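You operate a simulated robot arm through the tools that you are given. There is no shell and no other tool. Be economical: measure what you need, move in short steps, check, and stop when the job is done.

You run a simulated robot arm. Do the job below in one go: nothing can be reset, and whatever is moved stays where it is left.

Task
Take the brass nut from the top of the white table and leave it on the blue tape there. Then fetch the small tub from the top of the wooden bench and set it on the top of the test bench. Then take the measuring jug on the top of the wooden bench and put it away on the top of the test bench. Then put the pass tag on the black tape. Then take the white tape from the back of the test bench and leave it on the small disc. Then shut the white drawer. Then take the green ring from the shelf under the grey desk and leave it on the red tape there. Then switch the round red switch off. Then take the teal cap and put it on the top of the test bench. The order counts. Set down upright: measuring jug, teal cap.

It is judged by the outcome, as a careful person would: the job done as asked, and still so three seconds after it is handed in. It fails if anything else is knocked over, pushed out of place, dropped, spilled or broken. A push-on lid holds only when it is set on centred and level and pressed home; a screw cap is set on level and turned clockwise until tight.

Robot
A 7-joint arm with a fingered hand on a trunk, on a base that drives. Base frame: it is fixed to the floor where the robot stands at the start and does not move with it; the origin is under the middle of the robot, x ahead of it, y to its left, z up. Units: mm, rad, N and s.
With the tool pointing down near the work surface it reaches from about 100 to 740 mm from the robot's upright axis, wherever it stands. Its first joint turns from -2.007 to 2.007 rad. Places, roughly: black tape (6x6x3 cm) [-3600, 5400, 1000]; blue tape (6x6x3 cm) [700, 400, 800]; brass nut (5x5x5 cm) [600, 200, 800]; green ring (3x3x2 cm) [-5300, 3600, 400]; measuring jug [750, 3500, 1000]; pass tag [500, 3750, 1000]; red tape (6x6x2 cm) [-5100, 3600, 400]; round red switch [-4200, 3700, 1500]; small disc (8x8x1 cm) [-2400, 5500, 900]; small tub [750, 3500, 1000]; teal cap (5x4x6 cm) [600, 4600, 900]; top of the test bench (100x21 cm) [-2580, 5100, 900]; white drawer [-4400, 4100, 800]; white tape (6x6x2 cm) [-3000, 5500, 900]. Payload 5 kg.
The TCP is the grasp point between the finger pads, 32 mm short of the fingertips. In the tool frame z runs along the fingers and y along their closing line. Largest opening 160 mm; the body of the gripper starts 89 mm behind the TCP. The gripper is a hand of 4 fingers: y runs from the thumb to the fingers, the wrist lies at [0, 0, -267] in the tool frame.
Orientation is told as [roll, pitch, yaw] about the base's x, y, z axes, in that order, counted from this pose: with the fingers straight down and closing along the base's y, the tool's x points along the base's -x, its y along +y and its z along -z.

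Tools
- The arm moves only by the tool move_arm. Its argument "commands" is one flat list of numbers, 6 for each row, row after row: the shift along the tool's x, y, z in units of 30 mm (1.0 is 30 mm), then the turn, a rotation vector about the tool's x, y, z in units of 4 degrees (1.0 is 4 degrees). In form: [x, y, z, rx, ry, rz, x, y, z, rx, ry, rz, ...]. A call has 1 to 10 rows; each row shifts and turns the commanded pose from where the row before left it, along the tool's axes as they then stand. A call with a number of a shift or a turn outside -1 to 1 is refused whole. Each row takes 0.2 s and may step no farther than 50 mm and 0.15 rad from the row before; otherwise, the whole call is refused. Where a pose cannot be reached the arm comes as near as it can. A force on the tool above 40 N (or 10 N above the force at the start of the call, whichever is more), or a blocked arm, ends the call early, and 0.2 s more pass. In this call time passes only in rows, and 0.2 s behind the last. The reply holds the time, the measured pose of the TCP, the force on the tool along the base axes, the opening and the grip force, in the units named above and with some noise, with the torque about the TCP (base axes, N m) and any sound that the robot's microphone picked up.
- Cameras (640 x 400 px; columns grow to the right, rows downward): "scene" is now at [13.7, 170.7, 1614.4]; the picture's right is [0.18, -0.98, 0.00], its down [-0.79, -0.14, -0.59] and it looks along [0.58, 0.11, -0.80] (base axes); focal length 249 px, centre (320, 200). "wrist" rides on the gripper at [80, -4, -114] in the tool frame; the picture's right is [0.05, 1.00, 0.00], its down [-0.82, 0.04, -0.58] and it looks along [-0.58, 0.03, 0.82] (tool axes); focal length 265 px, centre (320, 200). There is no depth. A picture from a camera that has moved, and an enlarged one, comes with that camera's place and axes in the base frame and with its lens.
- camera(camera): a new picture of that camera. It takes no simulated time.
- move_column(by): slides the trunk up (or, below 0, down) by that many mm; the arm and the scene camera ride with it, the base frame stays. It gives what a move gives, with no picture.
- base_move(legs): drives the robot by 1 to 6 legs, each [ahead, turn to the left] in mm and rad, along the robot's own axes; the way and the turn of a leg run together, so that a leg with both is an arc; at most 1500 mm and 3.142 rad a leg. The arm and the cameras ride along, it lands a little off, and it stops where it bumps. It gives what a move gives.
- finger_targets(finger1, finger2, finger3, thumb_bend): sets how far each is bent, from 0 (flat) to 100 (curled in); at 30 the hand is open as for a grip, at 70 the pads meet at the TCP. One left out holds its place. A second passes; each finger stops where it meets its share of the squeeze, and holds until it gets a number again. It is the only way to open and close the hand. It gives what a move gives, with no picture; readings hold the bend of each and the force on the fingers (four entries, about 0 where the hand has none), thumb and palm.
- turn_head(pan, tilt): turns the head with the scene camera to pan (to the left, within 2.705 rad either way) and tilt (down, from -0.506 to 1.204), counted from straight ahead of the robot. It gives what a move gives.
- inspect(camera, box): a new picture of the part [left, top, right, bottom] of that camera's present view, enlarged. It takes no simulated time.
- job_done(): hands the job in; it is judged then, once.

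Work in short steps. Places have to be worked out from the pictures, the camera data and where the tool is seen: move nearer, look again, correct. Check each grasp and each placing, and mend what went wrong. You have 483 turns and 216 pictures in all, those below and enlarged ones among them. Open the gripper and draw the arm clear of the work before you hand the job in, unless the task says otherwise; then end with one line.

The tools are called after "Emit:" as name(argument=value, ...) on one line, values as JSON. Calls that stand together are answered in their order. move_arm: Moves the arm, as the interface text tells. Its arguments: {"type":"object","properties":{"commands":{"type":"array","items":{"type":"number"}}},"required":["commands"]} The other tools are called the same way: move_column (by) slides the trunk up or down; finger_targets (finger1, finger2, finger3, thumb_bend) moves the fingers one by one; base_move (legs) drives the base; turn_head (pan, tilt) turns the head that bears the scene camera; camera (camera) takes a picture; inspect (camera, box) takes an enlarged picture of a part of a camera's view; job_done () hands the job in.

At the start:

```text
time: 0.0
position: [398.1, 372.5, 1068.5]
tool_rot: [0.0, 0.001, -0.001]
ft_force: [-0.4, -0.7, -0.1]
moment: [-0.01, 0.03, 0.01]
opening: 159.8
grip_force: 0.1
shape: jaw
bend: [30.0, 30.0, 30.0, 30.0]
finger forces: [0.1, 0.0, 0.0, 0.0, 0.0, 0.0]
trunk travel left (down, up): [-750.0, 240.0]
robot x, y, heading: [-0.9, 2.9, -0.0]
head pan, tilt: [0.178, 0.935]
```

scene: 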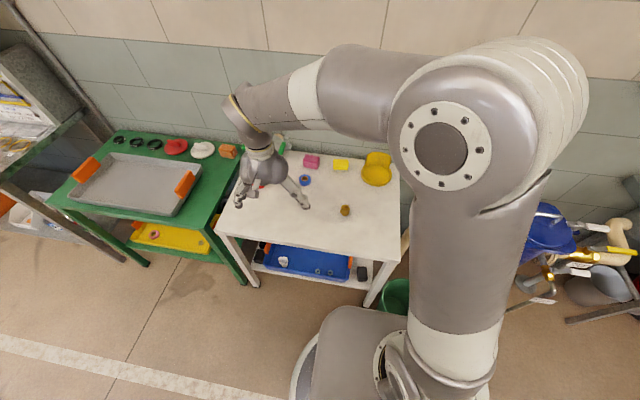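
wrist: 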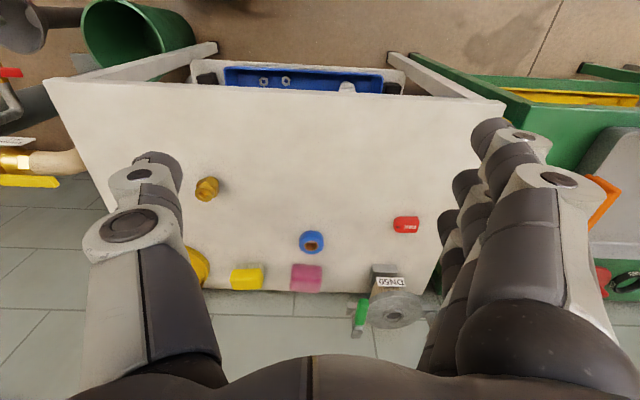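

The nut appears to sit near [560,190], and the blue tape near [680,370]. I'll move above the nut and look again.

Emit:
move_arm(commands=[-0.67, -0.76, 0.28, 0, 0, 0, -0.67, -0.76, 0.28, 0, 0, 0, -0.67, -0.76, 0.28, 0, 0, 0, -0.67, -0.76, 0.28, 0, 0, 0, -0.67, -0.76, 0.28, 0, 0, 0, -0.67, -0.76, 0.28, 0, 0, 0, -0.67, -0.76, 0.28, 0, 0, 0, -0.67, -0.76, 0.28, 0, 0, 0])

Emit:
camera(camera="wrist")

```text
time: 1.8
position: [557.4, 189.7, 998.6]
tool_rot: [0.001, 0.0, 0.0]
ft_force: [0.3, -0.4, -0.1]
moment: [-0.01, 0.01, -0.04]
opening: 159.9
grip_force: 0.0
shape: jaw
bend: [30.0, 30.0, 30.0, 30.0]
finger forces: [0.0, 0.1, 0.0, 0.0, 0.0, 0.0]
trunk travel left (down, up): [-750.0, 240.0]
robot x, y, heading: [-5.0, 0.6, 0.001]
head pan, tilt: [0.178, 0.935]
```

```text
213 pictures are left
camera wrist: at [478.6, 185.9, 1112.2], right [-0.05, 1.0, 0.0], down [0.82, 0.04, 0.58], along [0.58, 0.03, -0.82], focal length 265 px, centre (320, 200)
```

wrist: 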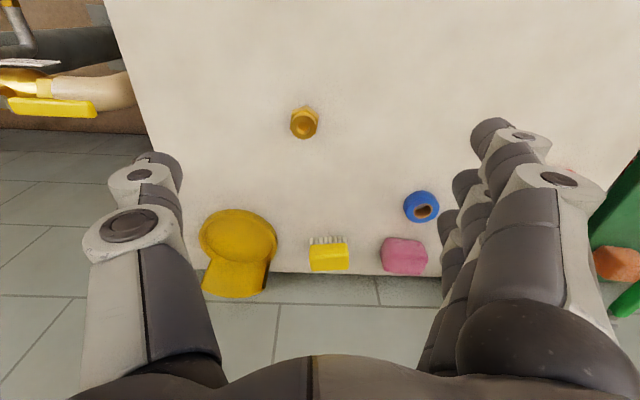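

Two views put the nut at about [599,171,766] and the tape at [735,370,756], so the table top is near 740. I'll look closer at the nut and tape.

Emit:
inspect(camera="wrist", box=[270, 90, 450, 230])

Emit:
move_arm(commands=[-0.7, -0.3, 0.8, 0, 0, 0, -0.7, -0.3, 0.8, 0, 0, 0, 0, 0, 1, 0, 0, 0, 0, 0, 1, 0, 0, 0])

Emit:
camera(camera="wrist")

```text
2.86 times, centred on (360, 160) of wrist
camera zoom: at [478.6, 185.9, 1112.2], right [-0.05, 1.0, 0.0], down [0.82, 0.04, 0.58], along [0.58, 0.03, -0.82], focal length 758 px, centre (206, 314)
```

zoom: 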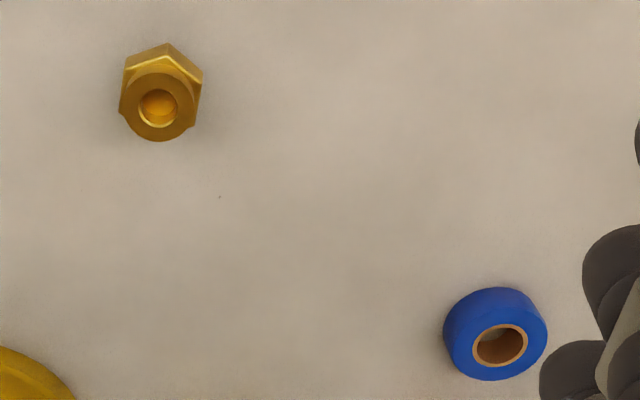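

```text
time: 2.8
position: [599.1, 170.7, 893.6]
tool_rot: [-0.002, 0.0, 0.001]
ft_force: [0.5, -0.5, -0.2]
moment: [-0.02, 0.03, 0.01]
opening: 160.0
grip_force: 0.1
shape: jaw
bend: [30.0, 30.0, 30.0, 30.0]
finger forces: [0.0, 0.1, 0.0, 0.1, 0.1, 0.0]
trunk travel left (down, up): [-750.0, 240.0]
robot x, y, heading: [-3.1, -2.3, -0.002]
head pan, tilt: [0.178, 0.935]
```

```text
211 pictures are left
camera wrist: at [520.0, 166.3, 1006.9], right [-0.05, 1.0, 0.0], down [0.82, 0.04, 0.58], along [0.58, 0.03, -0.82], focal length 265 px, centre (320, 200)
```

wrist: 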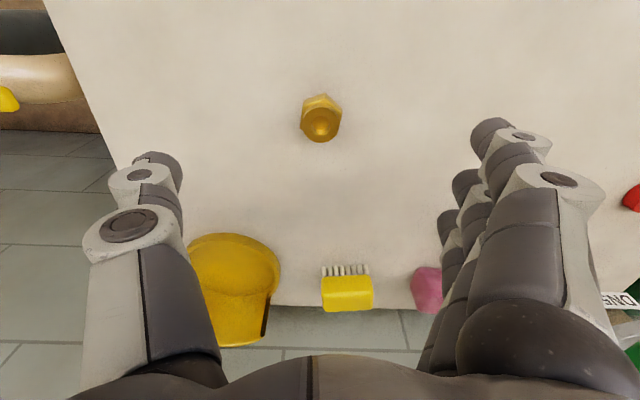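

The nut is centred below the hand at [599,171]. I'll descend to about z=780 and close around it.

Emit:
move_arm(commands=[0, 0, 1, 0, 0, 0, 0, 0, 1, 0, 0, 0, 0, 0, 1, 0, 0, 0, 0, 0, 0.78, 0, 0, 0])

Emit:
finger_targets(finger1=70, finger2=70, finger3=70, thumb_bend=70)

Emit:
camera(camera="wrist")

```text
time: 3.8
position: [600.1, 172.3, 782.8]
tool_rot: [0.001, -0.001, 0.001]
ft_force: [0.3, -0.4, -0.5]
moment: [0.0, 0.02, 0.01]
opening: 160.0
grip_force: 0.0
shape: jaw
bend: [30.0, 30.0, 30.0, 30.0]
finger forces: [0.0, 0.1, 0.0, 0.0, 0.1, 0.0]
trunk travel left (down, up): [-750.0, 240.0]
robot x, y, heading: [-2.6, -2.2, 0.001]
head pan, tilt: [0.178, 0.935]
```

```text
time: 4.8
position: [600.0, 170.8, 780.9]
tool_rot: [0.001, 0.0, -0.001]
ft_force: [-0.1, 0.0, -0.4]
moment: [0.0, 0.0, 0.01]
opening: 33.4
grip_force: 11.0
shape: fingers
bend: [70.0, 60.0, 70.0, 66.0]
finger forces: [0.2, 11.0, 0.0, 0.0, 11.2, 0.1]
trunk travel left (down, up): [-750.0, 240.0]
robot x, y, heading: [-0.9, 1.5, -0.002]
head pan, tilt: [0.178, 0.935]
```

```text
210 pictures are left
camera wrist: at [520.8, 167.3, 895.3], right [-0.05, 1.0, 0.0], down [0.82, 0.04, 0.58], along [0.58, 0.03, -0.82], focal length 265 px, centre (320, 200)
```

wrist: 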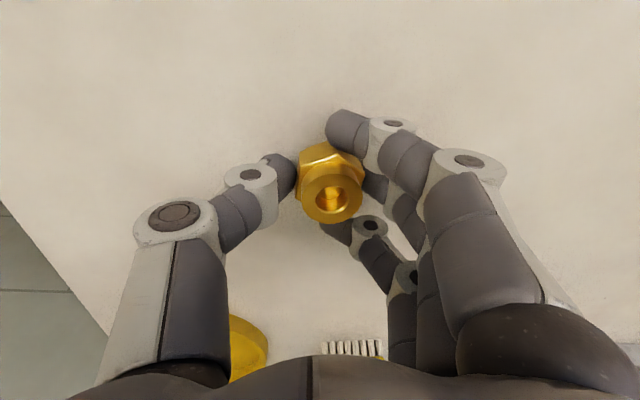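

The nut is held between the thumb and finger 2. I'll lift it and carry it above the tape at [735,370].

Emit:
move_arm(commands=[0, 0, -1, 0, 0, 0, 0, 0, -1, 0, 0, 0, 0, 0, -1, 0, 0, 0, -0.75, 0.83, 0, 0, 0, 0, -0.75, 0.83, 0, 0, 0, 0, -0.75, 0.83, 0, 0, 0, 0, -0.75, 0.83, 0, 0, 0, 0, -0.5, 0.83, 0, 0, 0, 0, 0, 0.83, 0, 0, 0, 0, 0, 0.83, 0, 0, 0, 0])

Emit:
camera(camera="wrist")

```text
time: 7.0
position: [705.2, 347.6, 868.5]
tool_rot: [0.001, 0.0, -0.001]
ft_force: [0.0, -0.5, -1.4]
moment: [-0.04, 0.02, -0.01]
opening: 33.2
grip_force: 11.3
shape: fingers
bend: [70.0, 59.0, 70.0, 66.0]
finger forces: [0.4, 10.9, 0.1, 0.0, 11.1, 0.0]
trunk travel left (down, up): [-750.0, 240.0]
robot x, y, heading: [0.8, -2.8, 0.001]
head pan, tilt: [0.178, 0.935]
```

```text
209 pictures are left
camera wrist: at [625.4, 343.1, 982.2], right [-0.05, 1.0, 0.0], down [0.82, 0.04, 0.58], along [0.58, 0.03, -0.82], focal length 265 px, centre (320, 200)
```

wrist: 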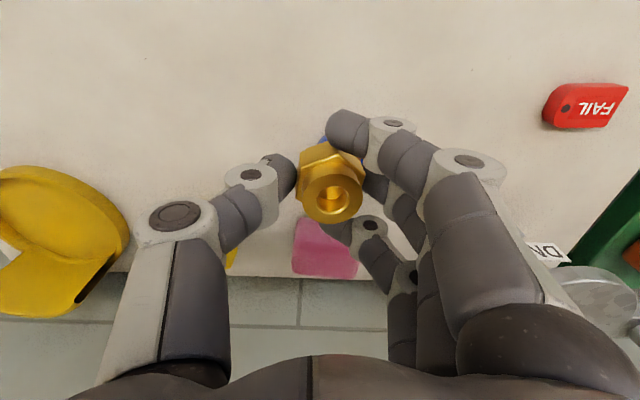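

The arm stopped at its reach limit. I'll drive the base ahead about 80 mm (the table edge is near x=418) and look again.

Emit:
base_move(legs=[[80, 0]])

Emit:
camera(camera="wrist")

```text
time: 8.1
position: [771.1, 347.7, 868.2]
tool_rot: [0.0, 0.0, -0.002]
ft_force: [0.5, -0.3, -1.4]
moment: [0.03, -0.01, -0.03]
opening: 33.1
grip_force: 11.7
shape: fingers
bend: [70.0, 59.0, 70.0, 66.0]
finger forces: [0.4, 11.0, 0.0, 0.0, 11.1, 0.0]
trunk travel left (down, up): [-750.0, 240.0]
robot x, y, heading: [64.4, -1.3, -0.0]
head pan, tilt: [0.178, 0.935]
stopped in leg 1: the robot was blocked; the commanded pose is now the measured one
```

```text
208 pictures are left
camera wrist: at [691.5, 342.5, 982.1], right [-0.05, 1.0, 0.0], down [0.82, 0.04, 0.58], along [0.58, 0.03, -0.82], focal length 265 px, centre (320, 200)
```

wrist: 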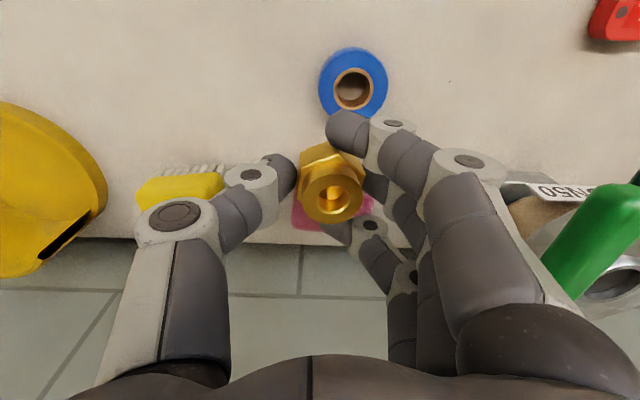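

The tape is unmoved at [737,370.5]. I'll move so the held nut, offset about (-4,+6) from the TCP, sits over it, then check.

Emit:
move_arm(commands=[0.5, 0.3, 0, 0, 0, 0, 0.5, 0.27, 0, 0, 0, 0, 0, 0, 0.5, 0, 0, 0, 0, 0, 0.5, 0, 0, 0])

Emit:
camera(camera="wrist")

Emit:
camera(camera="scene")

```text
time: 9.1
position: [743.0, 362.6, 839.3]
tool_rot: [0.001, -0.001, -0.001]
ft_force: [0.1, -0.1, -1.7]
moment: [0.02, -0.01, 0.03]
opening: 33.2
grip_force: 11.2
shape: fingers
bend: [70.0, 59.0, 70.0, 66.0]
finger forces: [0.4, 10.9, 0.0, 0.0, 11.2, 0.0]
trunk travel left (down, up): [-750.0, 240.0]
robot x, y, heading: [66.8, 2.0, -0.0]
head pan, tilt: [0.178, 0.935]
```

```text
207 pictures are left
camera wrist: at [662.8, 359.4, 952.2], right [-0.05, 1.0, 0.0], down [0.82, 0.04, 0.58], along [0.58, 0.03, -0.82], focal length 265 px, centre (320, 200)
```

wrist: 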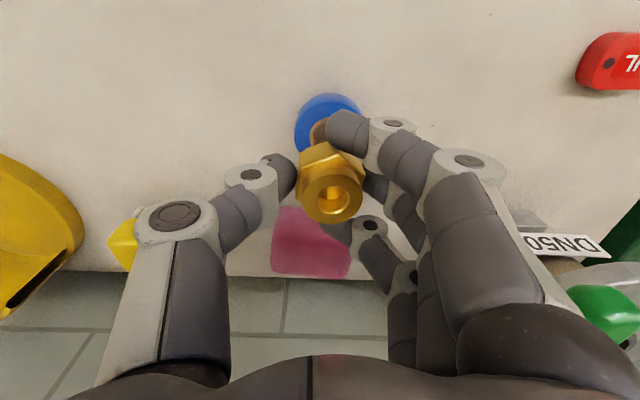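

```text
206 pictures are left
camera scene: at [80.4, 171.1, 1614.4], right [0.18, -0.98, 0.0], down [-0.79, -0.14, -0.59], along [0.58, 0.11, -0.8], focal length 249 px, centre (320, 200)
```

scene: 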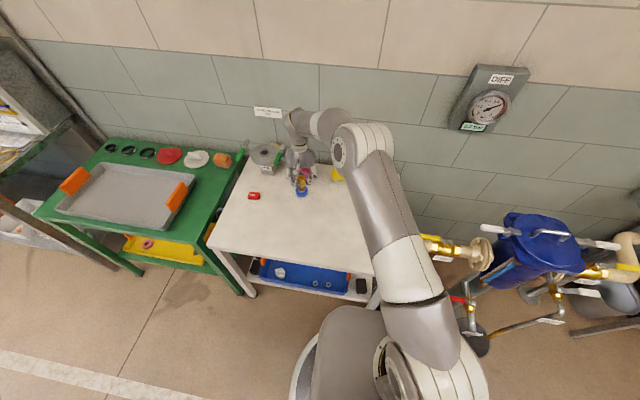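

The nut lines up over the tape within a few mm. I'll lower gently toward contact.

Emit:
move_arm(commands=[0, 0, 0.4, 0, 0, 0, 0, 0, 0.35, 0, 0, 0])

Emit:
move_arm(commands=[0, 0, 0.1, 0, 0, 0])

Emit:
move_arm(commands=[0, 0, 0.1, 0, 0, 0])

Emit:
camera(camera="wrist")

```text
time: 9.7
position: [743.3, 364.5, 816.5]
tool_rot: [0.0, -0.001, 0.0]
ft_force: [0.9, 0.0, -2.4]
moment: [-0.04, 0.01, 0.0]
opening: 33.0
grip_force: 11.5
shape: fingers
bend: [70.0, 59.0, 70.0, 66.0]
finger forces: [0.4, 11.0, 0.1, 0.1, 11.2, 0.1]
trunk travel left (down, up): [-750.0, 240.0]
robot x, y, heading: [66.6, -1.3, 0.005]
head pan, tilt: [0.178, 0.935]
```

```text
time: 10.1
position: [741.5, 364.8, 813.7]
tool_rot: [0.0, 0.0, -0.001]
ft_force: [-0.3, -0.8, -0.8]
moment: [-0.01, 0.02, 0.02]
opening: 33.0
grip_force: 11.6
shape: fingers
bend: [70.0, 59.0, 70.0, 66.0]
finger forces: [0.4, 11.0, 0.0, 0.0, 11.3, 0.0]
trunk travel left (down, up): [-750.0, 240.0]
robot x, y, heading: [69.5, -0.2, 0.002]
head pan, tilt: [0.178, 0.935]
```

```text
time: 10.5
position: [740.4, 364.6, 809.8]
tool_rot: [0.0, -0.001, 0.0]
ft_force: [-0.9, 0.2, -2.5]
moment: [-0.01, 0.02, 0.0]
opening: 33.3
grip_force: 11.4
shape: fingers
bend: [70.0, 59.0, 70.0, 66.0]
finger forces: [0.5, 11.1, 0.0, 0.1, 11.1, 0.1]
trunk travel left (down, up): [-750.0, 240.0]
robot x, y, heading: [71.1, -2.2, -0.003]
head pan, tilt: [0.178, 0.935]
```

```text
205 pictures are left
camera wrist: at [661.8, 359.8, 923.8], right [-0.05, 1.0, 0.0], down [0.82, 0.04, 0.58], along [0.58, 0.03, -0.82], focal length 265 px, centre (320, 200)
```

wrist: 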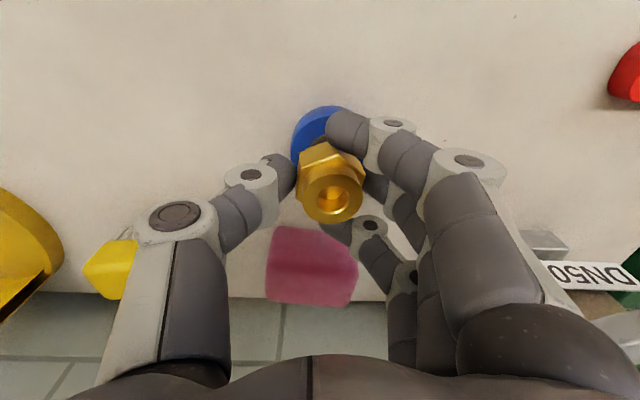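

No contact force yet, and the alignment is consistent. I'll continue down in small steps.

Emit:
move_arm(commands=[0, 0, 0.1, 0, 0, 0])

Emit:
move_arm(commands=[0, 0, 0.1, 0, 0, 0])

```text
time: 10.9
position: [740.9, 363.8, 806.4]
tool_rot: [0.001, 0.001, -0.002]
ft_force: [-0.6, 0.4, -1.5]
moment: [-0.05, 0.0, -0.04]
opening: 33.2
grip_force: 11.5
shape: fingers
bend: [70.0, 59.0, 70.0, 66.0]
finger forces: [0.4, 11.1, 0.0, 0.0, 11.2, 0.0]
trunk travel left (down, up): [-750.0, 240.0]
robot x, y, heading: [66.1, -3.3, -0.0]
head pan, tilt: [0.178, 0.935]
```

```text
time: 11.3
position: [741.0, 363.3, 803.5]
tool_rot: [0.0, -0.001, 0.001]
ft_force: [0.5, 0.4, -2.6]
moment: [0.0, 0.01, -0.03]
opening: 33.4
grip_force: 10.9
shape: fingers
bend: [70.0, 59.0, 70.0, 66.0]
finger forces: [0.5, 11.0, 0.0, 0.0, 11.1, 0.0]
trunk travel left (down, up): [-750.0, 240.0]
robot x, y, heading: [68.6, 1.5, -0.001]
head pan, tilt: [0.178, 0.935]
```

Emit:
move_arm(commands=[0, 0, 0.1, 0, 0, 0])

Emit:
inspect(camera="wrist", box=[240, 80, 420, 240])

Emit:
inspect(camera="scene", box=[260, 130, 350, 220])

```text
time: 11.7
position: [739.5, 362.9, 801.9]
tool_rot: [0.002, -0.002, 0.001]
ft_force: [0.6, -0.6, 7.5]
moment: [0.16, 0.03, -0.02]
opening: 33.5
grip_force: 12.5
shape: fingers
bend: [70.0, 60.0, 70.0, 66.0]
finger forces: [0.4, 11.8, 0.1, 0.0, 13.0, 0.0]
trunk travel left (down, up): [-750.0, 240.0]
robot x, y, heading: [66.0, 2.2, -0.0]
head pan, tilt: [0.178, 0.935]
```

```text
2.50 times, centred on (330, 160) of wrist
camera zoom: at [660.5, 359.0, 916.0], right [-0.05, 1.0, 0.0], down [0.81, 0.04, 0.58], along [0.58, 0.03, -0.82], focal length 664 px, centre (295, 300)
```

zoom: 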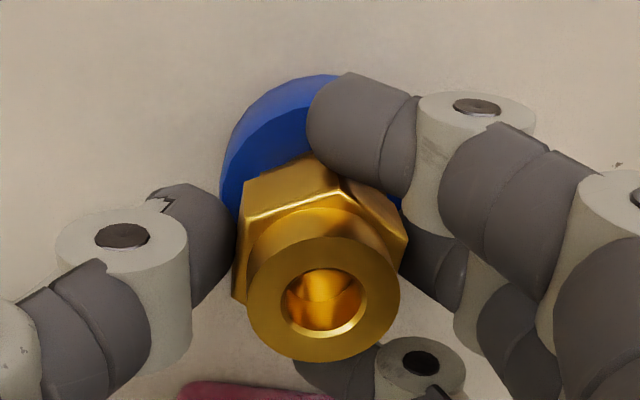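

```text
4.44 times, centred on (305, 175) of scene
camera zoom: at [79.1, 170.3, 1614.7], right [0.18, -0.98, 0.0], down [-0.79, -0.14, -0.59], along [0.58, 0.11, -0.8], focal length 1108 px, centre (387, 311)
```

zoom: 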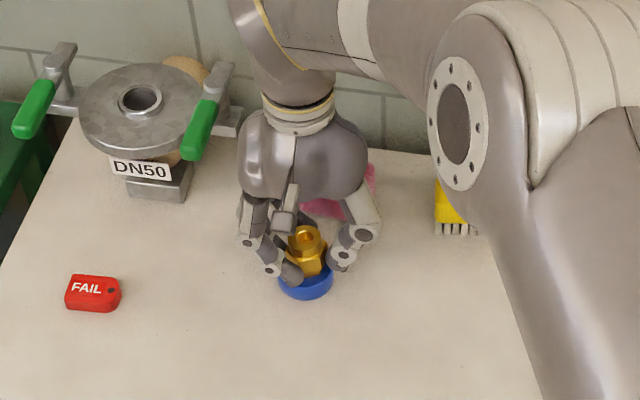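

There is contact (7.5 N up). The nut appears to rest on the tape, so I'll release gently and symmetrically.

Emit:
finger_targets(finger1=62, finger2=56, finger3=62, thumb_bend=62)

Emit:
inspect(camera="wrist", box=[240, 80, 420, 240])

```text
time: 12.7
position: [738.7, 362.5, 800.8]
tool_rot: [0.0, 0.002, 0.0]
ft_force: [-0.6, -0.1, -0.1]
moment: [-0.02, 0.0, -0.02]
opening: 46.3
grip_force: 0.0
shape: fingers
bend: [62.0, 56.0, 62.0, 62.0]
finger forces: [0.1, 0.0, 0.0, 0.0, 0.0, 0.1]
trunk travel left (down, up): [-750.0, 240.0]
robot x, y, heading: [65.9, 3.5, -0.003]
head pan, tilt: [0.178, 0.935]
```

```text
2.50 times, centred on (330, 160) of wrist
camera zoom: at [660.3, 359.1, 914.5], right [-0.05, 1.0, 0.0], down [0.82, 0.04, 0.58], along [0.58, 0.03, -0.82], focal length 664 px, centre (295, 300)
```

zoom: 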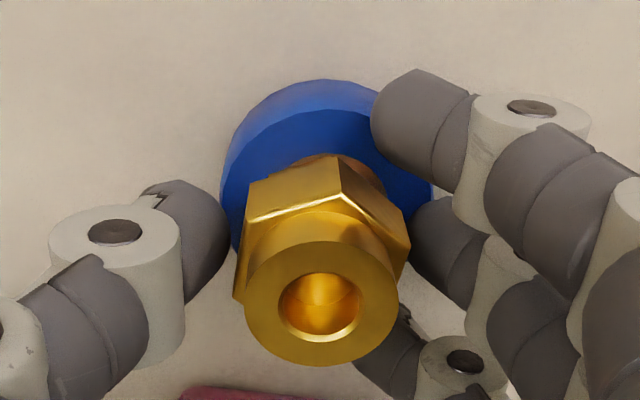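

The nut is standing on the tape. I'll open fully, rise, and check.

Emit:
finger_targets(finger1=30, finger2=30, finger3=30, thumb_bend=30)

Emit:
move_arm(commands=[0, 0, -0.8, 0, 0, 0, 0, 0, -1, 0, 0, 0, 0, 0, -1, 0, 0, 0, 0, 0, -1, 0, 0, 0, 0.5, 0, -1, 0, 0, 0, 0.5, 0, -1, 0, 0, 0, 0.5, 0, -1, 0, 0, 0])

Emit:
inspect(camera="wrist", box=[240, 120, 420, 280])

```text
time: 13.7
position: [739.8, 362.6, 801.0]
tool_rot: [0.001, 0.0, 0.0]
ft_force: [0.2, 0.3, -0.2]
moment: [0.01, 0.01, 0.01]
opening: 170.1
grip_force: 0.0
shape: fingers
bend: [30.0, 30.0, 30.0, 30.0]
finger forces: [0.0, 0.0, 0.0, 0.0, 0.1, 0.1]
trunk travel left (down, up): [-750.0, 240.0]
robot x, y, heading: [62.8, 0.9, -0.0]
head pan, tilt: [0.178, 0.935]
```

```text
time: 15.3
position: [694.0, 362.9, 1003.9]
tool_rot: [0.001, 0.002, 0.0]
ft_force: [0.1, 1.1, 0.7]
moment: [0.0, -0.02, 0.01]
opening: 170.1
grip_force: 0.1
shape: fingers
bend: [30.0, 30.0, 30.0, 30.0]
finger forces: [0.0, 0.0, 0.0, 0.1, 0.1, 0.0]
trunk travel left (down, up): [-750.0, 240.0]
robot x, y, heading: [67.3, 1.0, 0.003]
head pan, tilt: [0.178, 0.935]
```

```text
2.50 times, centred on (330, 200) of wrist
camera zoom: at [614.2, 358.2, 1117.7], right [-0.05, 1.0, 0.0], down [0.82, 0.04, 0.58], along [0.58, 0.03, -0.82], focal length 664 px, centre (295, 200)
```

zoom: 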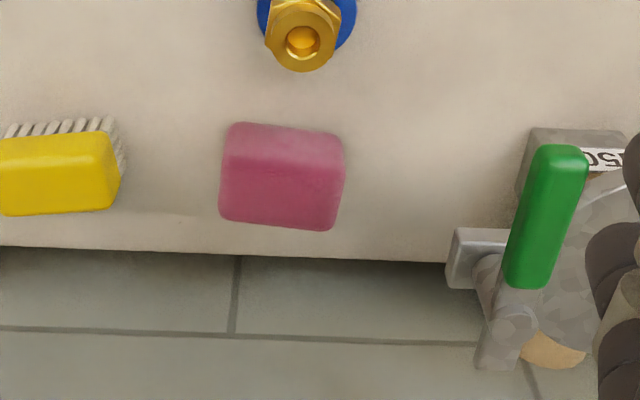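

The nut sits firmly on the tape. I'll back away, retract the arm, and look left toward the next benches.

Emit:
base_move(legs=[[-500, 0]])

Emit:
move_arm(commands=[1, -1, 0, 0, 0, 0, 1, -1, 0, 0, 0, 0, 1, -1, 0, 0, 0, 0, 1, -1, 0, 0, 0, 0, 1, -1, 0, 0, 0, 0, 1, -1, 0, 0, 0, 0, 1, -1, 0, 0, 0, 0, 1, -1, 0, 0, 0, 0])

Emit:
turn_head(pan=1.2, tilt=0.35)

Emit:
camera(camera="scene")

```text
time: 18.2
position: [188.9, 363.3, 1004.0]
tool_rot: [0.001, -0.001, 0.001]
ft_force: [0.1, -0.2, 0.4]
moment: [0.0, -0.03, 0.06]
opening: 170.0
grip_force: 0.1
shape: fingers
bend: [30.0, 30.0, 30.0, 30.0]
finger forces: [0.0, 0.0, 0.1, 0.0, 0.0, 0.0]
trunk travel left (down, up): [-750.0, 240.0]
robot x, y, heading: [-439.1, -1.4, 0.001]
head pan, tilt: [0.178, 0.935]
```

```text
time: 20.0
position: [-55.4, 118.8, 1005.2]
tool_rot: [0.001, -0.001, 0.002]
ft_force: [0.2, -0.1, 0.4]
moment: [0.02, 0.01, 0.0]
opening: 170.2
grip_force: 0.1
shape: fingers
bend: [30.0, 30.0, 30.0, 30.0]
finger forces: [0.0, 0.1, 0.0, 0.0, 0.1, 0.1]
trunk travel left (down, up): [-750.0, 240.0]
robot x, y, heading: [-438.7, -1.8, -0.005]
head pan, tilt: [0.178, 0.935]
```

```text
time: 21.3
position: [-54.7, 120.2, 1004.2]
tool_rot: [0.0, -0.001, 0.002]
ft_force: [-0.9, 0.4, 1.1]
moment: [0.0, -0.01, 0.02]
opening: 170.2
grip_force: 0.0
shape: fingers
bend: [30.0, 30.0, 30.0, 30.0]
finger forces: [0.1, 0.1, 0.0, 0.0, 0.0, 0.0]
trunk travel left (down, up): [-750.0, 240.0]
robot x, y, heading: [-437.7, 0.7, 0.003]
head pan, tilt: [1.201, 0.351]
```

```text
200 pictures are left
camera scene: at [-464.4, 243.9, 1664.5], right [0.93, -0.36, 0.0], down [-0.12, -0.32, -0.94], along [0.34, 0.88, -0.34], focal length 249 px, centre (320, 200)
```

scene: 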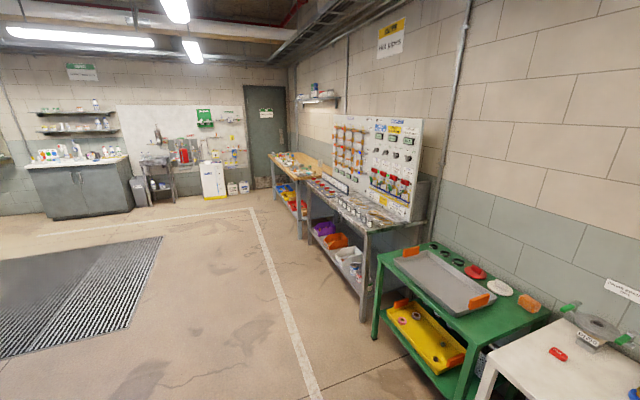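

The way along x≈-440 is clear to the wooden bench beyond the gauge bench. I'll drive there and face it.

Emit:
base_move(legs=[[0, 1.571], [1500, 0], [1500, 0], [400, 0], [0, -1.571]])

Emit:
turn_head(pan=0.0, tilt=0.5)

Emit:
camera(camera="scene")

```text
time: 45.7
position: [-104.6, 3535.2, 1005.1]
tool_rot: [0.0, 0.001, -0.006]
ft_force: [-0.6, 0.1, -0.1]
moment: [0.04, -0.03, 0.01]
opening: 170.1
grip_force: 0.0
shape: fingers
bend: [30.0, 30.0, 30.0, 30.0]
finger forces: [0.0, 0.1, 0.0, 0.0, 0.0, 0.0]
trunk travel left (down, up): [-750.0, 240.0]
robot x, y, heading: [-490.3, 3418.5, -0.005]
head pan, tilt: [1.201, 0.351]
```

```text
time: 47.1
position: [-103.4, 3536.7, 1005.0]
tool_rot: [0.0, -0.001, -0.004]
ft_force: [-0.9, -0.2, 0.3]
moment: [0.01, -0.01, 0.0]
opening: 170.4
grip_force: 0.1
shape: fingers
bend: [30.0, 30.0, 30.0, 30.0]
finger forces: [0.1, 0.0, 0.0, 0.0, 0.0, 0.0]
trunk travel left (down, up): [-750.0, 240.0]
robot x, y, heading: [-487.5, 3417.9, -0.002]
head pan, tilt: [0.0, 0.499]
```

```text
199 pictures are left
camera scene: at [-456.4, 3575.3, 1650.9], right [0.0, -1.0, 0.0], down [-0.48, 0.0, -0.88], along [0.88, 0.0, -0.48], focal length 249 px, centre (320, 200)
```

scene: 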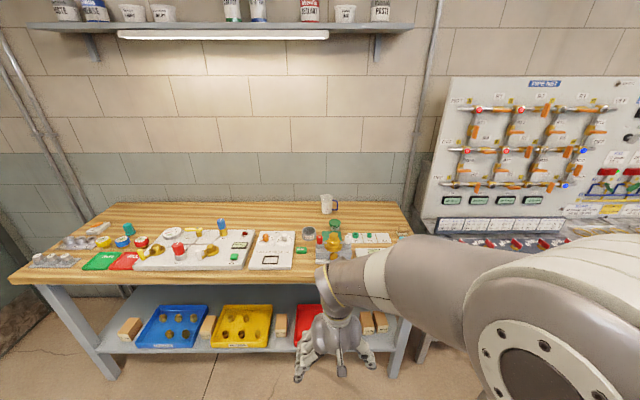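

Emit:
inspect(camera="scene", box=[230, 180, 420, 290])

Emit:
inspect(camera="scene", box=[20, 190, 260, 290])

```text
3.37 times, centred on (325, 235) of scene
camera zoom: at [-456.4, 3575.3, 1650.9], right [0.0, -1.0, 0.0], down [-0.48, 0.0, -0.88], along [0.88, 0.0, -0.48], focal length 840 px, centre (303, 82)
```

zoom: 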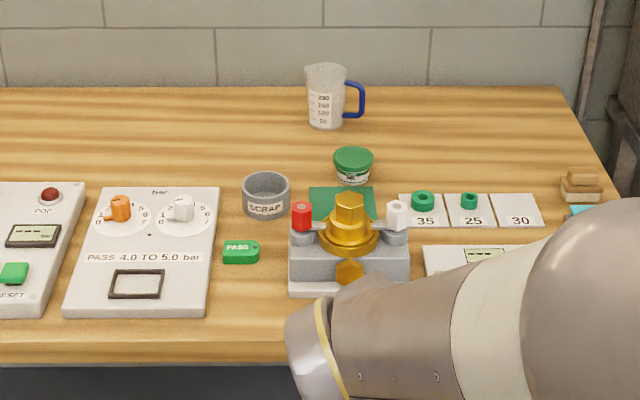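

```text
2.67 times, centred on (140, 240) of scene
camera zoom: at [-456.4, 3575.3, 1650.9], right [0.0, -1.0, 0.0], down [-0.48, 0.0, -0.88], along [0.88, 0.0, -0.48], focal length 665 px, centre (800, 93)
```

zoom: 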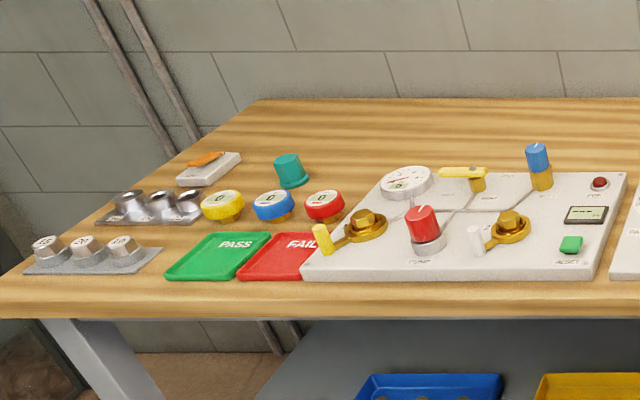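

The small tub is the green-lidded one near [590,3500]; the jug is behind it at about [755,3540]. I'll raise the trunk and approach to look from above.

Emit:
move_column(by=200)

Emit:
base_move(legs=[[330, 0]])

Emit:
turn_head(pan=0.0, tilt=0.8)

Emit:
camera(camera="scene")

Emit:
camera(camera="wrist")

```text
time: 49.3
position: [-104.5, 3534.7, 1204.9]
tool_rot: [-0.001, 0.001, -0.006]
ft_force: [1.1, -0.1, -0.2]
moment: [-0.02, -0.02, -0.01]
opening: 170.2
grip_force: 0.1
shape: fingers
bend: [30.0, 30.0, 30.0, 30.0]
finger forces: [0.1, 0.1, 0.0, 0.0, 0.0, 0.0]
trunk travel left (down, up): [-950.0, 40.0]
robot x, y, heading: [-487.8, 3415.4, -0.01]
head pan, tilt: [0.0, 0.499]
```

```text
time: 51.5
position: [229.8, 3538.6, 1204.4]
tool_rot: [0.001, 0.003, 0.005]
ft_force: [-0.2, -0.9, -0.8]
moment: [-0.01, 0.02, 0.03]
opening: 170.1
grip_force: 0.1
shape: fingers
bend: [30.0, 30.0, 30.0, 30.0]
finger forces: [0.0, 0.0, 0.1, 0.0, 0.0, 0.0]
trunk travel left (down, up): [-950.0, 40.0]
robot x, y, heading: [-153.4, 3418.1, 0.006]
head pan, tilt: [0.0, 0.499]
```

```text
time: 52.3
position: [229.4, 3539.2, 1204.4]
tool_rot: [-0.001, -0.001, 0.003]
ft_force: [-0.4, 0.5, 0.6]
moment: [0.01, -0.01, -0.04]
opening: 170.4
grip_force: 0.0
shape: fingers
bend: [30.0, 30.0, 30.0, 30.0]
finger forces: [0.0, 0.1, 0.0, 0.0, 0.0, 0.0]
trunk travel left (down, up): [-950.0, 40.0]
robot x, y, heading: [-155.7, 3416.8, 0.009]
head pan, tilt: [0.0, 0.799]
```

```text
196 pictures are left
camera scene: at [-133.4, 3575.2, 1825.0], right [0.0, -1.0, 0.0], down [-0.72, 0.0, -0.7], along [0.7, 0.0, -0.72], focal length 249 px, centre (320, 200)
```

scene: 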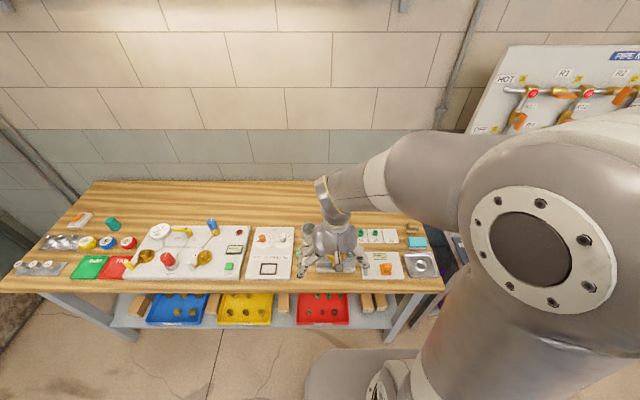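

```text
195 pictures are left
camera wrist: at [150.5, 3534.5, 1318.7], right [-0.06, 1.0, 0.0], down [0.82, 0.04, 0.58], along [0.58, 0.03, -0.82], focal length 265 px, centre (320, 200)
```

wrist: 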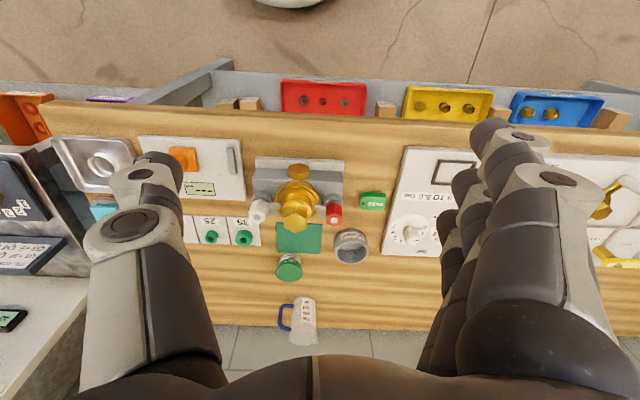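

The tub appears at about [540,3500] with its lid top near 986; the SCRAP cup is close at +y. I'll pre-shape the hand narrower and move above the tub.

Emit:
finger_targets(finger1=49, finger2=49, finger3=49, thumb_bend=49)

Emit:
move_arm(commands=[-0.97, -0.13, 0.2, 0, 0, 0, -0.97, -0.13, 0.2, 0, 0, 0, -0.97, -0.13, 0.2, 0, 0, 0, -0.97, -0.13, 0.2, 0, 0, 0, -0.97, -0.13, 0.2, 0, 0, 0, -0.97, -0.13, 0.2, 0, 0, 0, -0.97, -0.13, 0.2, 0, 0, 0, -0.97, -0.13, 0.2, 0, 0, 0, -0.97, -0.13, 0.2, 0, 0, 0])

Emit:
camera(camera="wrist")

```text
time: 53.3
position: [231.0, 3538.0, 1204.6]
tool_rot: [0.0, -0.001, 0.005]
ft_force: [0.5, 0.3, -0.3]
moment: [0.03, -0.01, -0.02]
opening: 96.2
grip_force: 0.1
shape: fingers
bend: [49.0, 49.0, 49.0, 49.0]
finger forces: [0.1, 0.0, 0.1, 0.0, 0.1, 0.0]
trunk travel left (down, up): [-950.0, 40.0]
robot x, y, heading: [-154.0, 3418.7, 0.003]
head pan, tilt: [0.0, 0.799]
```

```text
time: 55.3
position: [493.0, 3507.5, 1150.4]
tool_rot: [0.0, 0.003, 0.005]
ft_force: [1.0, -0.2, 0.2]
moment: [0.02, 0.03, -0.01]
opening: 96.2
grip_force: 0.0
shape: fingers
bend: [49.0, 49.0, 49.0, 49.0]
finger forces: [0.1, 0.0, 0.1, 0.0, 0.0, 0.1]
trunk travel left (down, up): [-950.0, 40.0]
robot x, y, heading: [-153.2, 3416.8, 0.001]
head pan, tilt: [0.0, 0.799]
```

```text
194 pictures are left
camera wrist: at [413.4, 3502.6, 1264.1], right [-0.05, 1.0, 0.0], down [0.82, 0.04, 0.58], along [0.58, 0.03, -0.82], focal length 265 px, centre (320, 200)
```

wrist: 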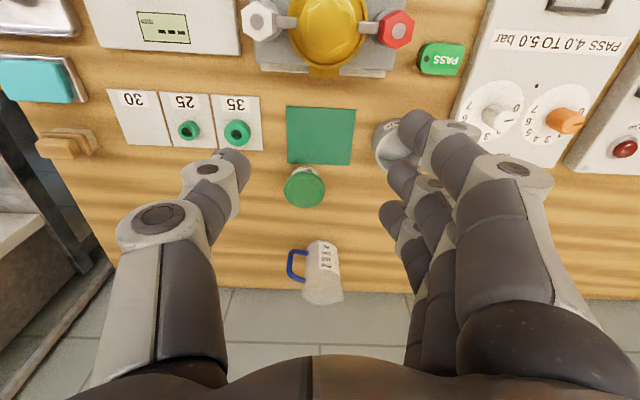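

The triangulation is uncertain (x between 540 and 660), so I'll move forward and view again for a better fix.

Emit:
move_arm(commands=[-1, -0.1, 0.2, 0, 0, 0, -1, -0.1, 0.2, 0, 0, 0, -1, -0.1, 0.2, 0, 0, 0])

Emit:
camera(camera="wrist")

```text
time: 56.1
position: [583.7, 3498.9, 1129.7]
tool_rot: [-0.001, 0.001, 0.003]
ft_force: [0.9, -0.1, -0.1]
moment: [-0.02, 0.06, -0.02]
opening: 95.9
grip_force: 0.0
shape: fingers
bend: [49.0, 49.0, 49.0, 49.0]
finger forces: [0.1, 0.0, 0.0, 0.1, 0.0, 0.0]
trunk travel left (down, up): [-950.0, 40.0]
robot x, y, heading: [-152.1, 3418.0, -0.001]
head pan, tilt: [0.0, 0.799]
```

```text
193 pictures are left
camera wrist: at [505.7, 3495.1, 1243.7], right [-0.06, 1.0, 0.0], down [0.82, 0.05, 0.58], along [0.57, 0.03, -0.82], focal length 265 px, centre (320, 200)
```

wrist: 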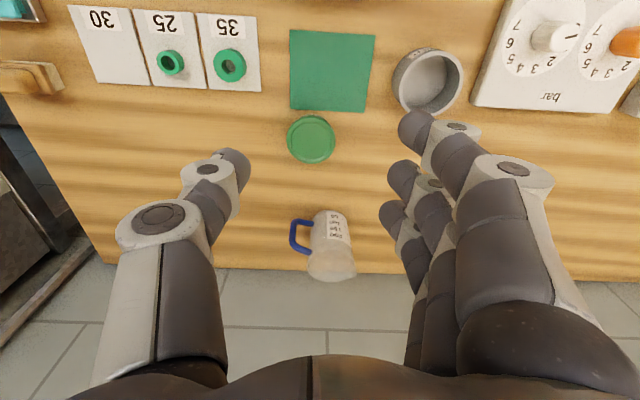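

The tub now fixes at [641,3490], lid top ≈ 908 and bench ≈ 870. It's just out of reach, so I'll creep 85 mm nearer.

Emit:
base_move(legs=[[80, 0]])

Emit:
camera(camera="wrist")

```text
time: 57.1
position: [664.0, 3498.2, 1131.5]
tool_rot: [0.0, 0.001, 0.003]
ft_force: [1.4, 0.5, -0.7]
moment: [0.0, 0.03, -0.02]
opening: 96.0
grip_force: 0.0
shape: fingers
bend: [49.0, 49.0, 49.0, 49.0]
finger forces: [0.0, 0.0, 0.0, 0.0, 0.0, 0.0]
trunk travel left (down, up): [-950.0, 40.0]
robot x, y, heading: [-78.8, 3417.3, 0.003]
head pan, tilt: [0.0, 0.799]
```

```text
192 pictures are left
camera wrist: at [584.8, 3494.4, 1244.3], right [-0.05, 1.0, 0.0], down [0.82, 0.04, 0.58], along [0.58, 0.03, -0.82], focal length 265 px, centre (320, 200)
```

wrist: 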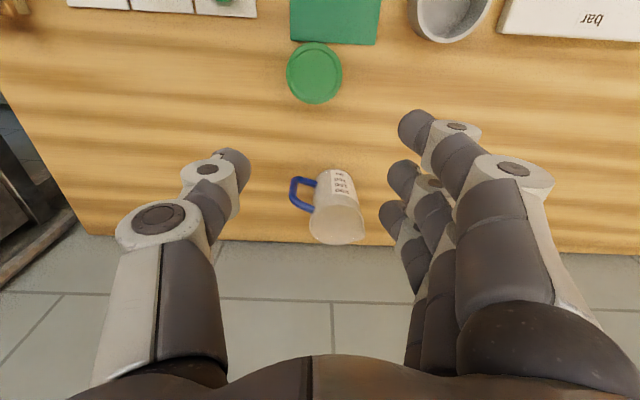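

The tub is confirmed at [641,3491]; the jug stands near [824,3528]. I'll go down around the tub.

Emit:
move_arm(commands=[0.4, -0.13, 0.6, 0, 0, 0, 0.37, -0.12, 0.9, 0, 0, 0, 0, 0, 1, 0, 0, 0, 0, 0, 1, 0, 0, 0, 0, 0, 1, 0, 0, 0, 0, 0, 1, 0, 0, 0])

Emit:
camera(camera="wrist")

```text
time: 58.5
position: [641.4, 3490.8, 964.3]
tool_rot: [0.001, -0.001, 0.004]
ft_force: [0.5, 0.4, -0.5]
moment: [0.02, 0.02, 0.01]
opening: 95.8
grip_force: 0.1
shape: fingers
bend: [49.0, 49.0, 49.0, 49.0]
finger forces: [0.0, 0.1, 0.1, 0.0, 0.0, 0.0]
trunk travel left (down, up): [-950.0, 40.0]
robot x, y, heading: [-74.7, 3416.8, 0.002]
head pan, tilt: [0.0, 0.799]
```

```text
191 pictures are left
camera wrist: at [561.7, 3487.2, 1077.1], right [-0.05, 1.0, 0.0], down [0.82, 0.04, 0.58], along [0.58, 0.03, -0.82], focal length 265 px, centre (320, 200)
```

wrist: 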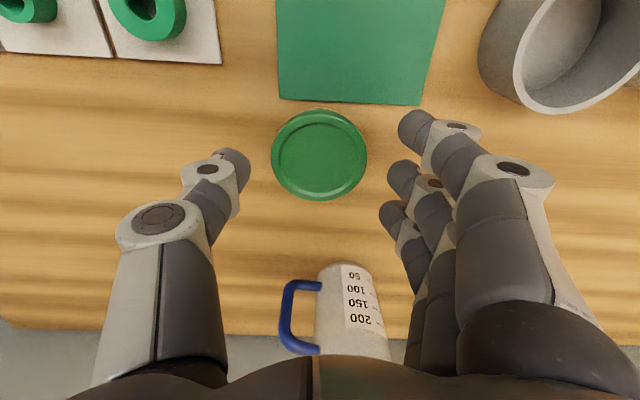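

Well centred. I'll lower 54 mm and close.

Emit:
move_arm(commands=[0, 0, 0.6, 0, 0, 0, 0, 0, 0.6, 0, 0, 0, 0, 0, 0.6, 0, 0, 0])

Emit:
finger_targets(finger1=70, finger2=70, finger3=70, thumb_bend=70)

Emit:
camera(camera="wrist")

```text
time: 59.4
position: [640.7, 3494.3, 922.9]
tool_rot: [0.006, -0.003, 0.001]
ft_force: [-15.8, -2.3, 30.3]
moment: [1.59, 1.67, 0.96]
opening: 95.6
grip_force: 16.0
shape: fingers
bend: [54.0, 49.0, 49.0, 49.0]
finger forces: [31.2, 0.1, 0.1, 0.0, 0.1, 0.0]
trunk travel left (down, up): [-950.0, 40.0]
robot x, y, heading: [-75.7, 3419.1, 0.002]
head pan, tilt: [0.0, 0.799]
stopped in row 3: the force on the tool passed its limit at 51 N (the readings are from after the stop); the commanded pose is now the measured one
```

```text
time: 60.4
position: [644.5, 3495.5, 920.7]
tool_rot: [0.003, -0.009, 0.0]
ft_force: [-0.1, 11.4, 24.7]
moment: [1.53, 0.67, -0.28]
opening: 66.7
grip_force: 28.7
shape: fingers
bend: [65.0, 57.0, 64.0, 65.0]
finger forces: [20.4, 10.7, 8.2, 0.0, 17.8, 0.1]
trunk travel left (down, up): [-950.0, 40.0]
robot x, y, heading: [-78.6, 3417.9, 0.001]
head pan, tilt: [0.0, 0.799]
```

```text
190 pictures are left
camera wrist: at [562.5, 3489.4, 1034.1], right [-0.05, 1.0, 0.0], down [0.81, 0.04, 0.58], along [0.58, 0.03, -0.81], focal length 265 px, centre (320, 200)
```

wrist: 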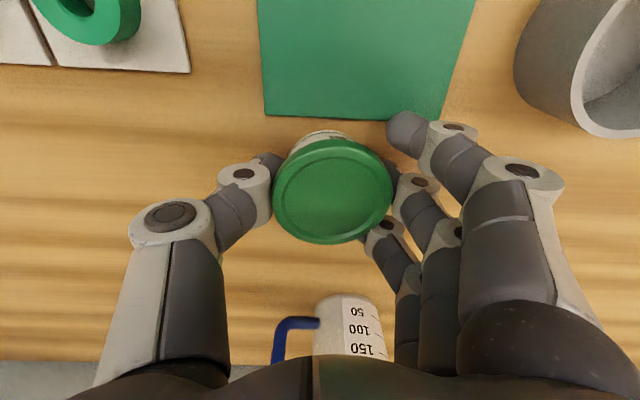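

The hand pressed the bench slightly, but it has closed on the tub (opening 67). I'll lift gently and check the hold.

Emit:
move_arm(commands=[0, 0, -0.2, 0, 0, 0, 0, 0, -0.3, 0, 0, 0, 0, 0, -0.5, 0, 0, 0, 0, 0, -0.7, 0, 0, 0])

Emit:
camera(camera="wrist")

```text
time: 61.4
position: [640.7, 3493.8, 970.4]
tool_rot: [0.005, -0.004, 0.0]
ft_force: [-0.1, 0.4, -1.1]
moment: [0.04, 0.02, -0.02]
opening: 52.5
grip_force: 18.7
shape: fingers
bend: [69.0, 57.0, 64.0, 65.0]
finger forces: [0.1, 11.0, 8.3, 0.0, 18.9, 0.0]
trunk travel left (down, up): [-950.0, 40.0]
robot x, y, heading: [-78.5, 3417.4, 0.002]
head pan, tilt: [0.0, 0.799]
```

```text
189 pictures are left
camera wrist: at [561.4, 3488.4, 1083.0], right [-0.05, 1.0, 0.0], down [0.81, 0.04, 0.58], along [0.58, 0.03, -0.81], focal length 265 px, centre (320, 200)
```

wrist: 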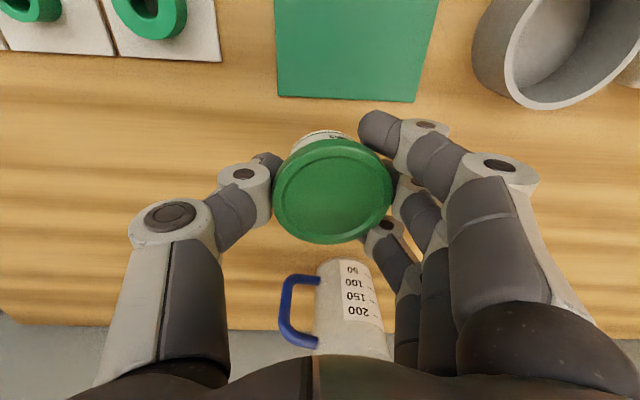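

The tub is held by thumb and fingers 2–3. I'll lift, back out, retract, and drive to where I can view the test bench.

Emit:
move_arm(commands=[0, 0, -1, 0, 0, 0, 0, 0, -1, 0, 0, 0, 0, 0, -1, 0, 0, 0, 0, 0, -1, 0, 0, 0, 0, 0, -1, 0, 0, 0, 0, 0, -1, 0, 0, 0])

Emit:
base_move(legs=[[-450, 0]])

Emit:
move_arm(commands=[1, 0, 0, 0, 0, 0, 1, 0, 0, 0, 0, 0, 1, 0, 0, 0, 0, 0, 1, 0, 0, 0, 0, 0, 1, 0, 0, 0, 0, 0, 1, 0, 0, 0, 0, 0, 1, 0, 0, 0, 0, 0, 1, 0, 0, 0, 0, 0, 1, 0, 0, 0, 0, 0, 1, 0, 0, 0, 0, 0])

Emit:
base_move(legs=[[0, 1.571], [800, 0]])

Emit:
turn_head(pan=0.9, tilt=0.35)

Emit:
camera(camera="scene")

Emit:
camera(camera="wrist")

```text
time: 62.8
position: [640.6, 3489.2, 1151.0]
tool_rot: [0.002, -0.006, 0.0]
ft_force: [-0.3, 0.6, 0.7]
moment: [-0.05, -0.02, 0.0]
opening: 52.6
grip_force: 18.9
shape: fingers
bend: [69.0, 57.0, 64.0, 65.0]
finger forces: [0.0, 10.9, 8.3, 0.0, 18.7, 0.0]
trunk travel left (down, up): [-950.0, 40.0]
robot x, y, heading: [-71.3, 3418.9, -0.002]
head pan, tilt: [0.0, 0.799]
```

```text
time: 65.5
position: [182.7, 3492.7, 1150.2]
tool_rot: [0.005, -0.005, 0.013]
ft_force: [-0.3, -0.2, -0.6]
moment: [0.0, -0.01, 0.05]
opening: 52.5
grip_force: 18.8
shape: fingers
bend: [69.0, 57.0, 64.0, 65.0]
finger forces: [0.0, 11.0, 8.4, 0.0, 18.7, 0.0]
trunk travel left (down, up): [-950.0, 40.0]
robot x, y, heading: [-529.8, 3415.7, 0.019]
head pan, tilt: [0.0, 0.799]
```

```text
time: 67.7
position: [-116.0, 3490.4, 1149.1]
tool_rot: [0.003, -0.006, 0.013]
ft_force: [0.0, -0.2, 0.1]
moment: [-0.02, -0.03, -0.01]
opening: 52.4
grip_force: 18.3
shape: fingers
bend: [69.0, 57.0, 64.0, 65.0]
finger forces: [0.0, 10.9, 8.3, 0.0, 18.1, 0.1]
trunk travel left (down, up): [-950.0, 40.0]
robot x, y, heading: [-531.6, 3413.0, 0.016]
head pan, tilt: [0.0, 0.799]
```

```text
time: 75.8
position: [-652.0, 4604.8, 1148.8]
tool_rot: [0.002, -0.004, 1.61]
ft_force: [0.3, 1.0, -0.2]
moment: [0.0, 0.02, 0.02]
opening: 52.1
grip_force: 18.3
shape: fingers
bend: [69.0, 57.0, 64.0, 65.0]
finger forces: [0.0, 10.6, 8.2, 0.0, 17.7, 0.1]
trunk travel left (down, up): [-950.0, 40.0]
robot x, y, heading: [-562.9, 4191.8, 1.606]
head pan, tilt: [0.0, 0.799]
```

```text
time: 77.0
position: [-651.3, 4605.2, 1148.0]
tool_rot: [0.003, -0.003, 1.61]
ft_force: [-0.2, 0.7, -0.2]
moment: [-0.01, 0.0, -0.01]
opening: 52.3
grip_force: 18.3
shape: fingers
bend: [69.0, 57.0, 64.0, 65.0]
finger forces: [0.0, 10.8, 8.2, 0.1, 17.7, 0.1]
trunk travel left (down, up): [-950.0, 40.0]
robot x, y, heading: [-562.3, 4187.7, 1.616]
head pan, tilt: [0.901, 0.351]
```

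```text
188 pictures are left
camera scene: at [-791.8, 4179.9, 1864.5], right [0.59, 0.81, 0.0], down [0.28, -0.2, -0.94], along [-0.76, 0.55, -0.34], focal length 249 px, centre (320, 200)
```

scene: 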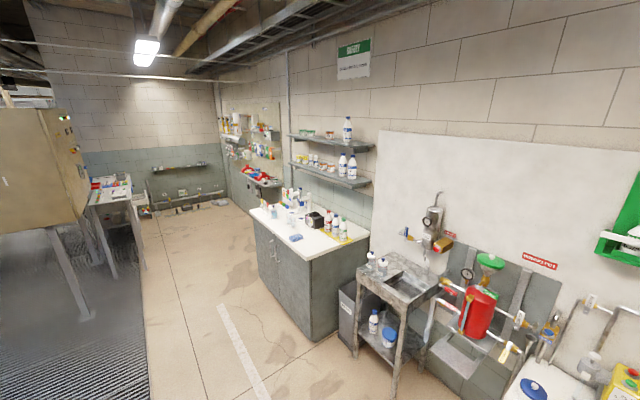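

```text
187 pictures are left
camera wrist: at [-643.0, 4524.4, 1262.8], right [-1.0, -0.09, 0.0], down [-0.07, 0.81, 0.58], along [-0.06, 0.58, -0.81], focal length 265 px, centre (320, 200)
```

wrist: 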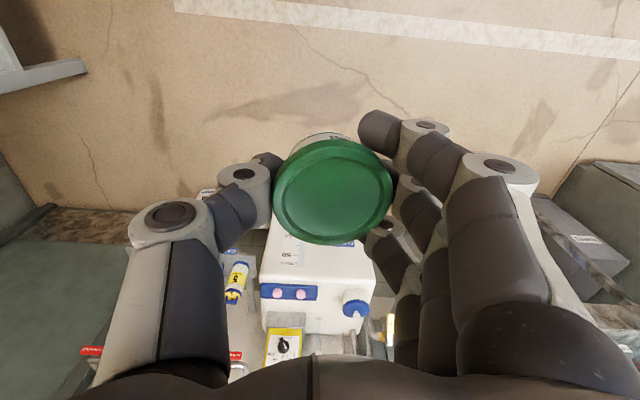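

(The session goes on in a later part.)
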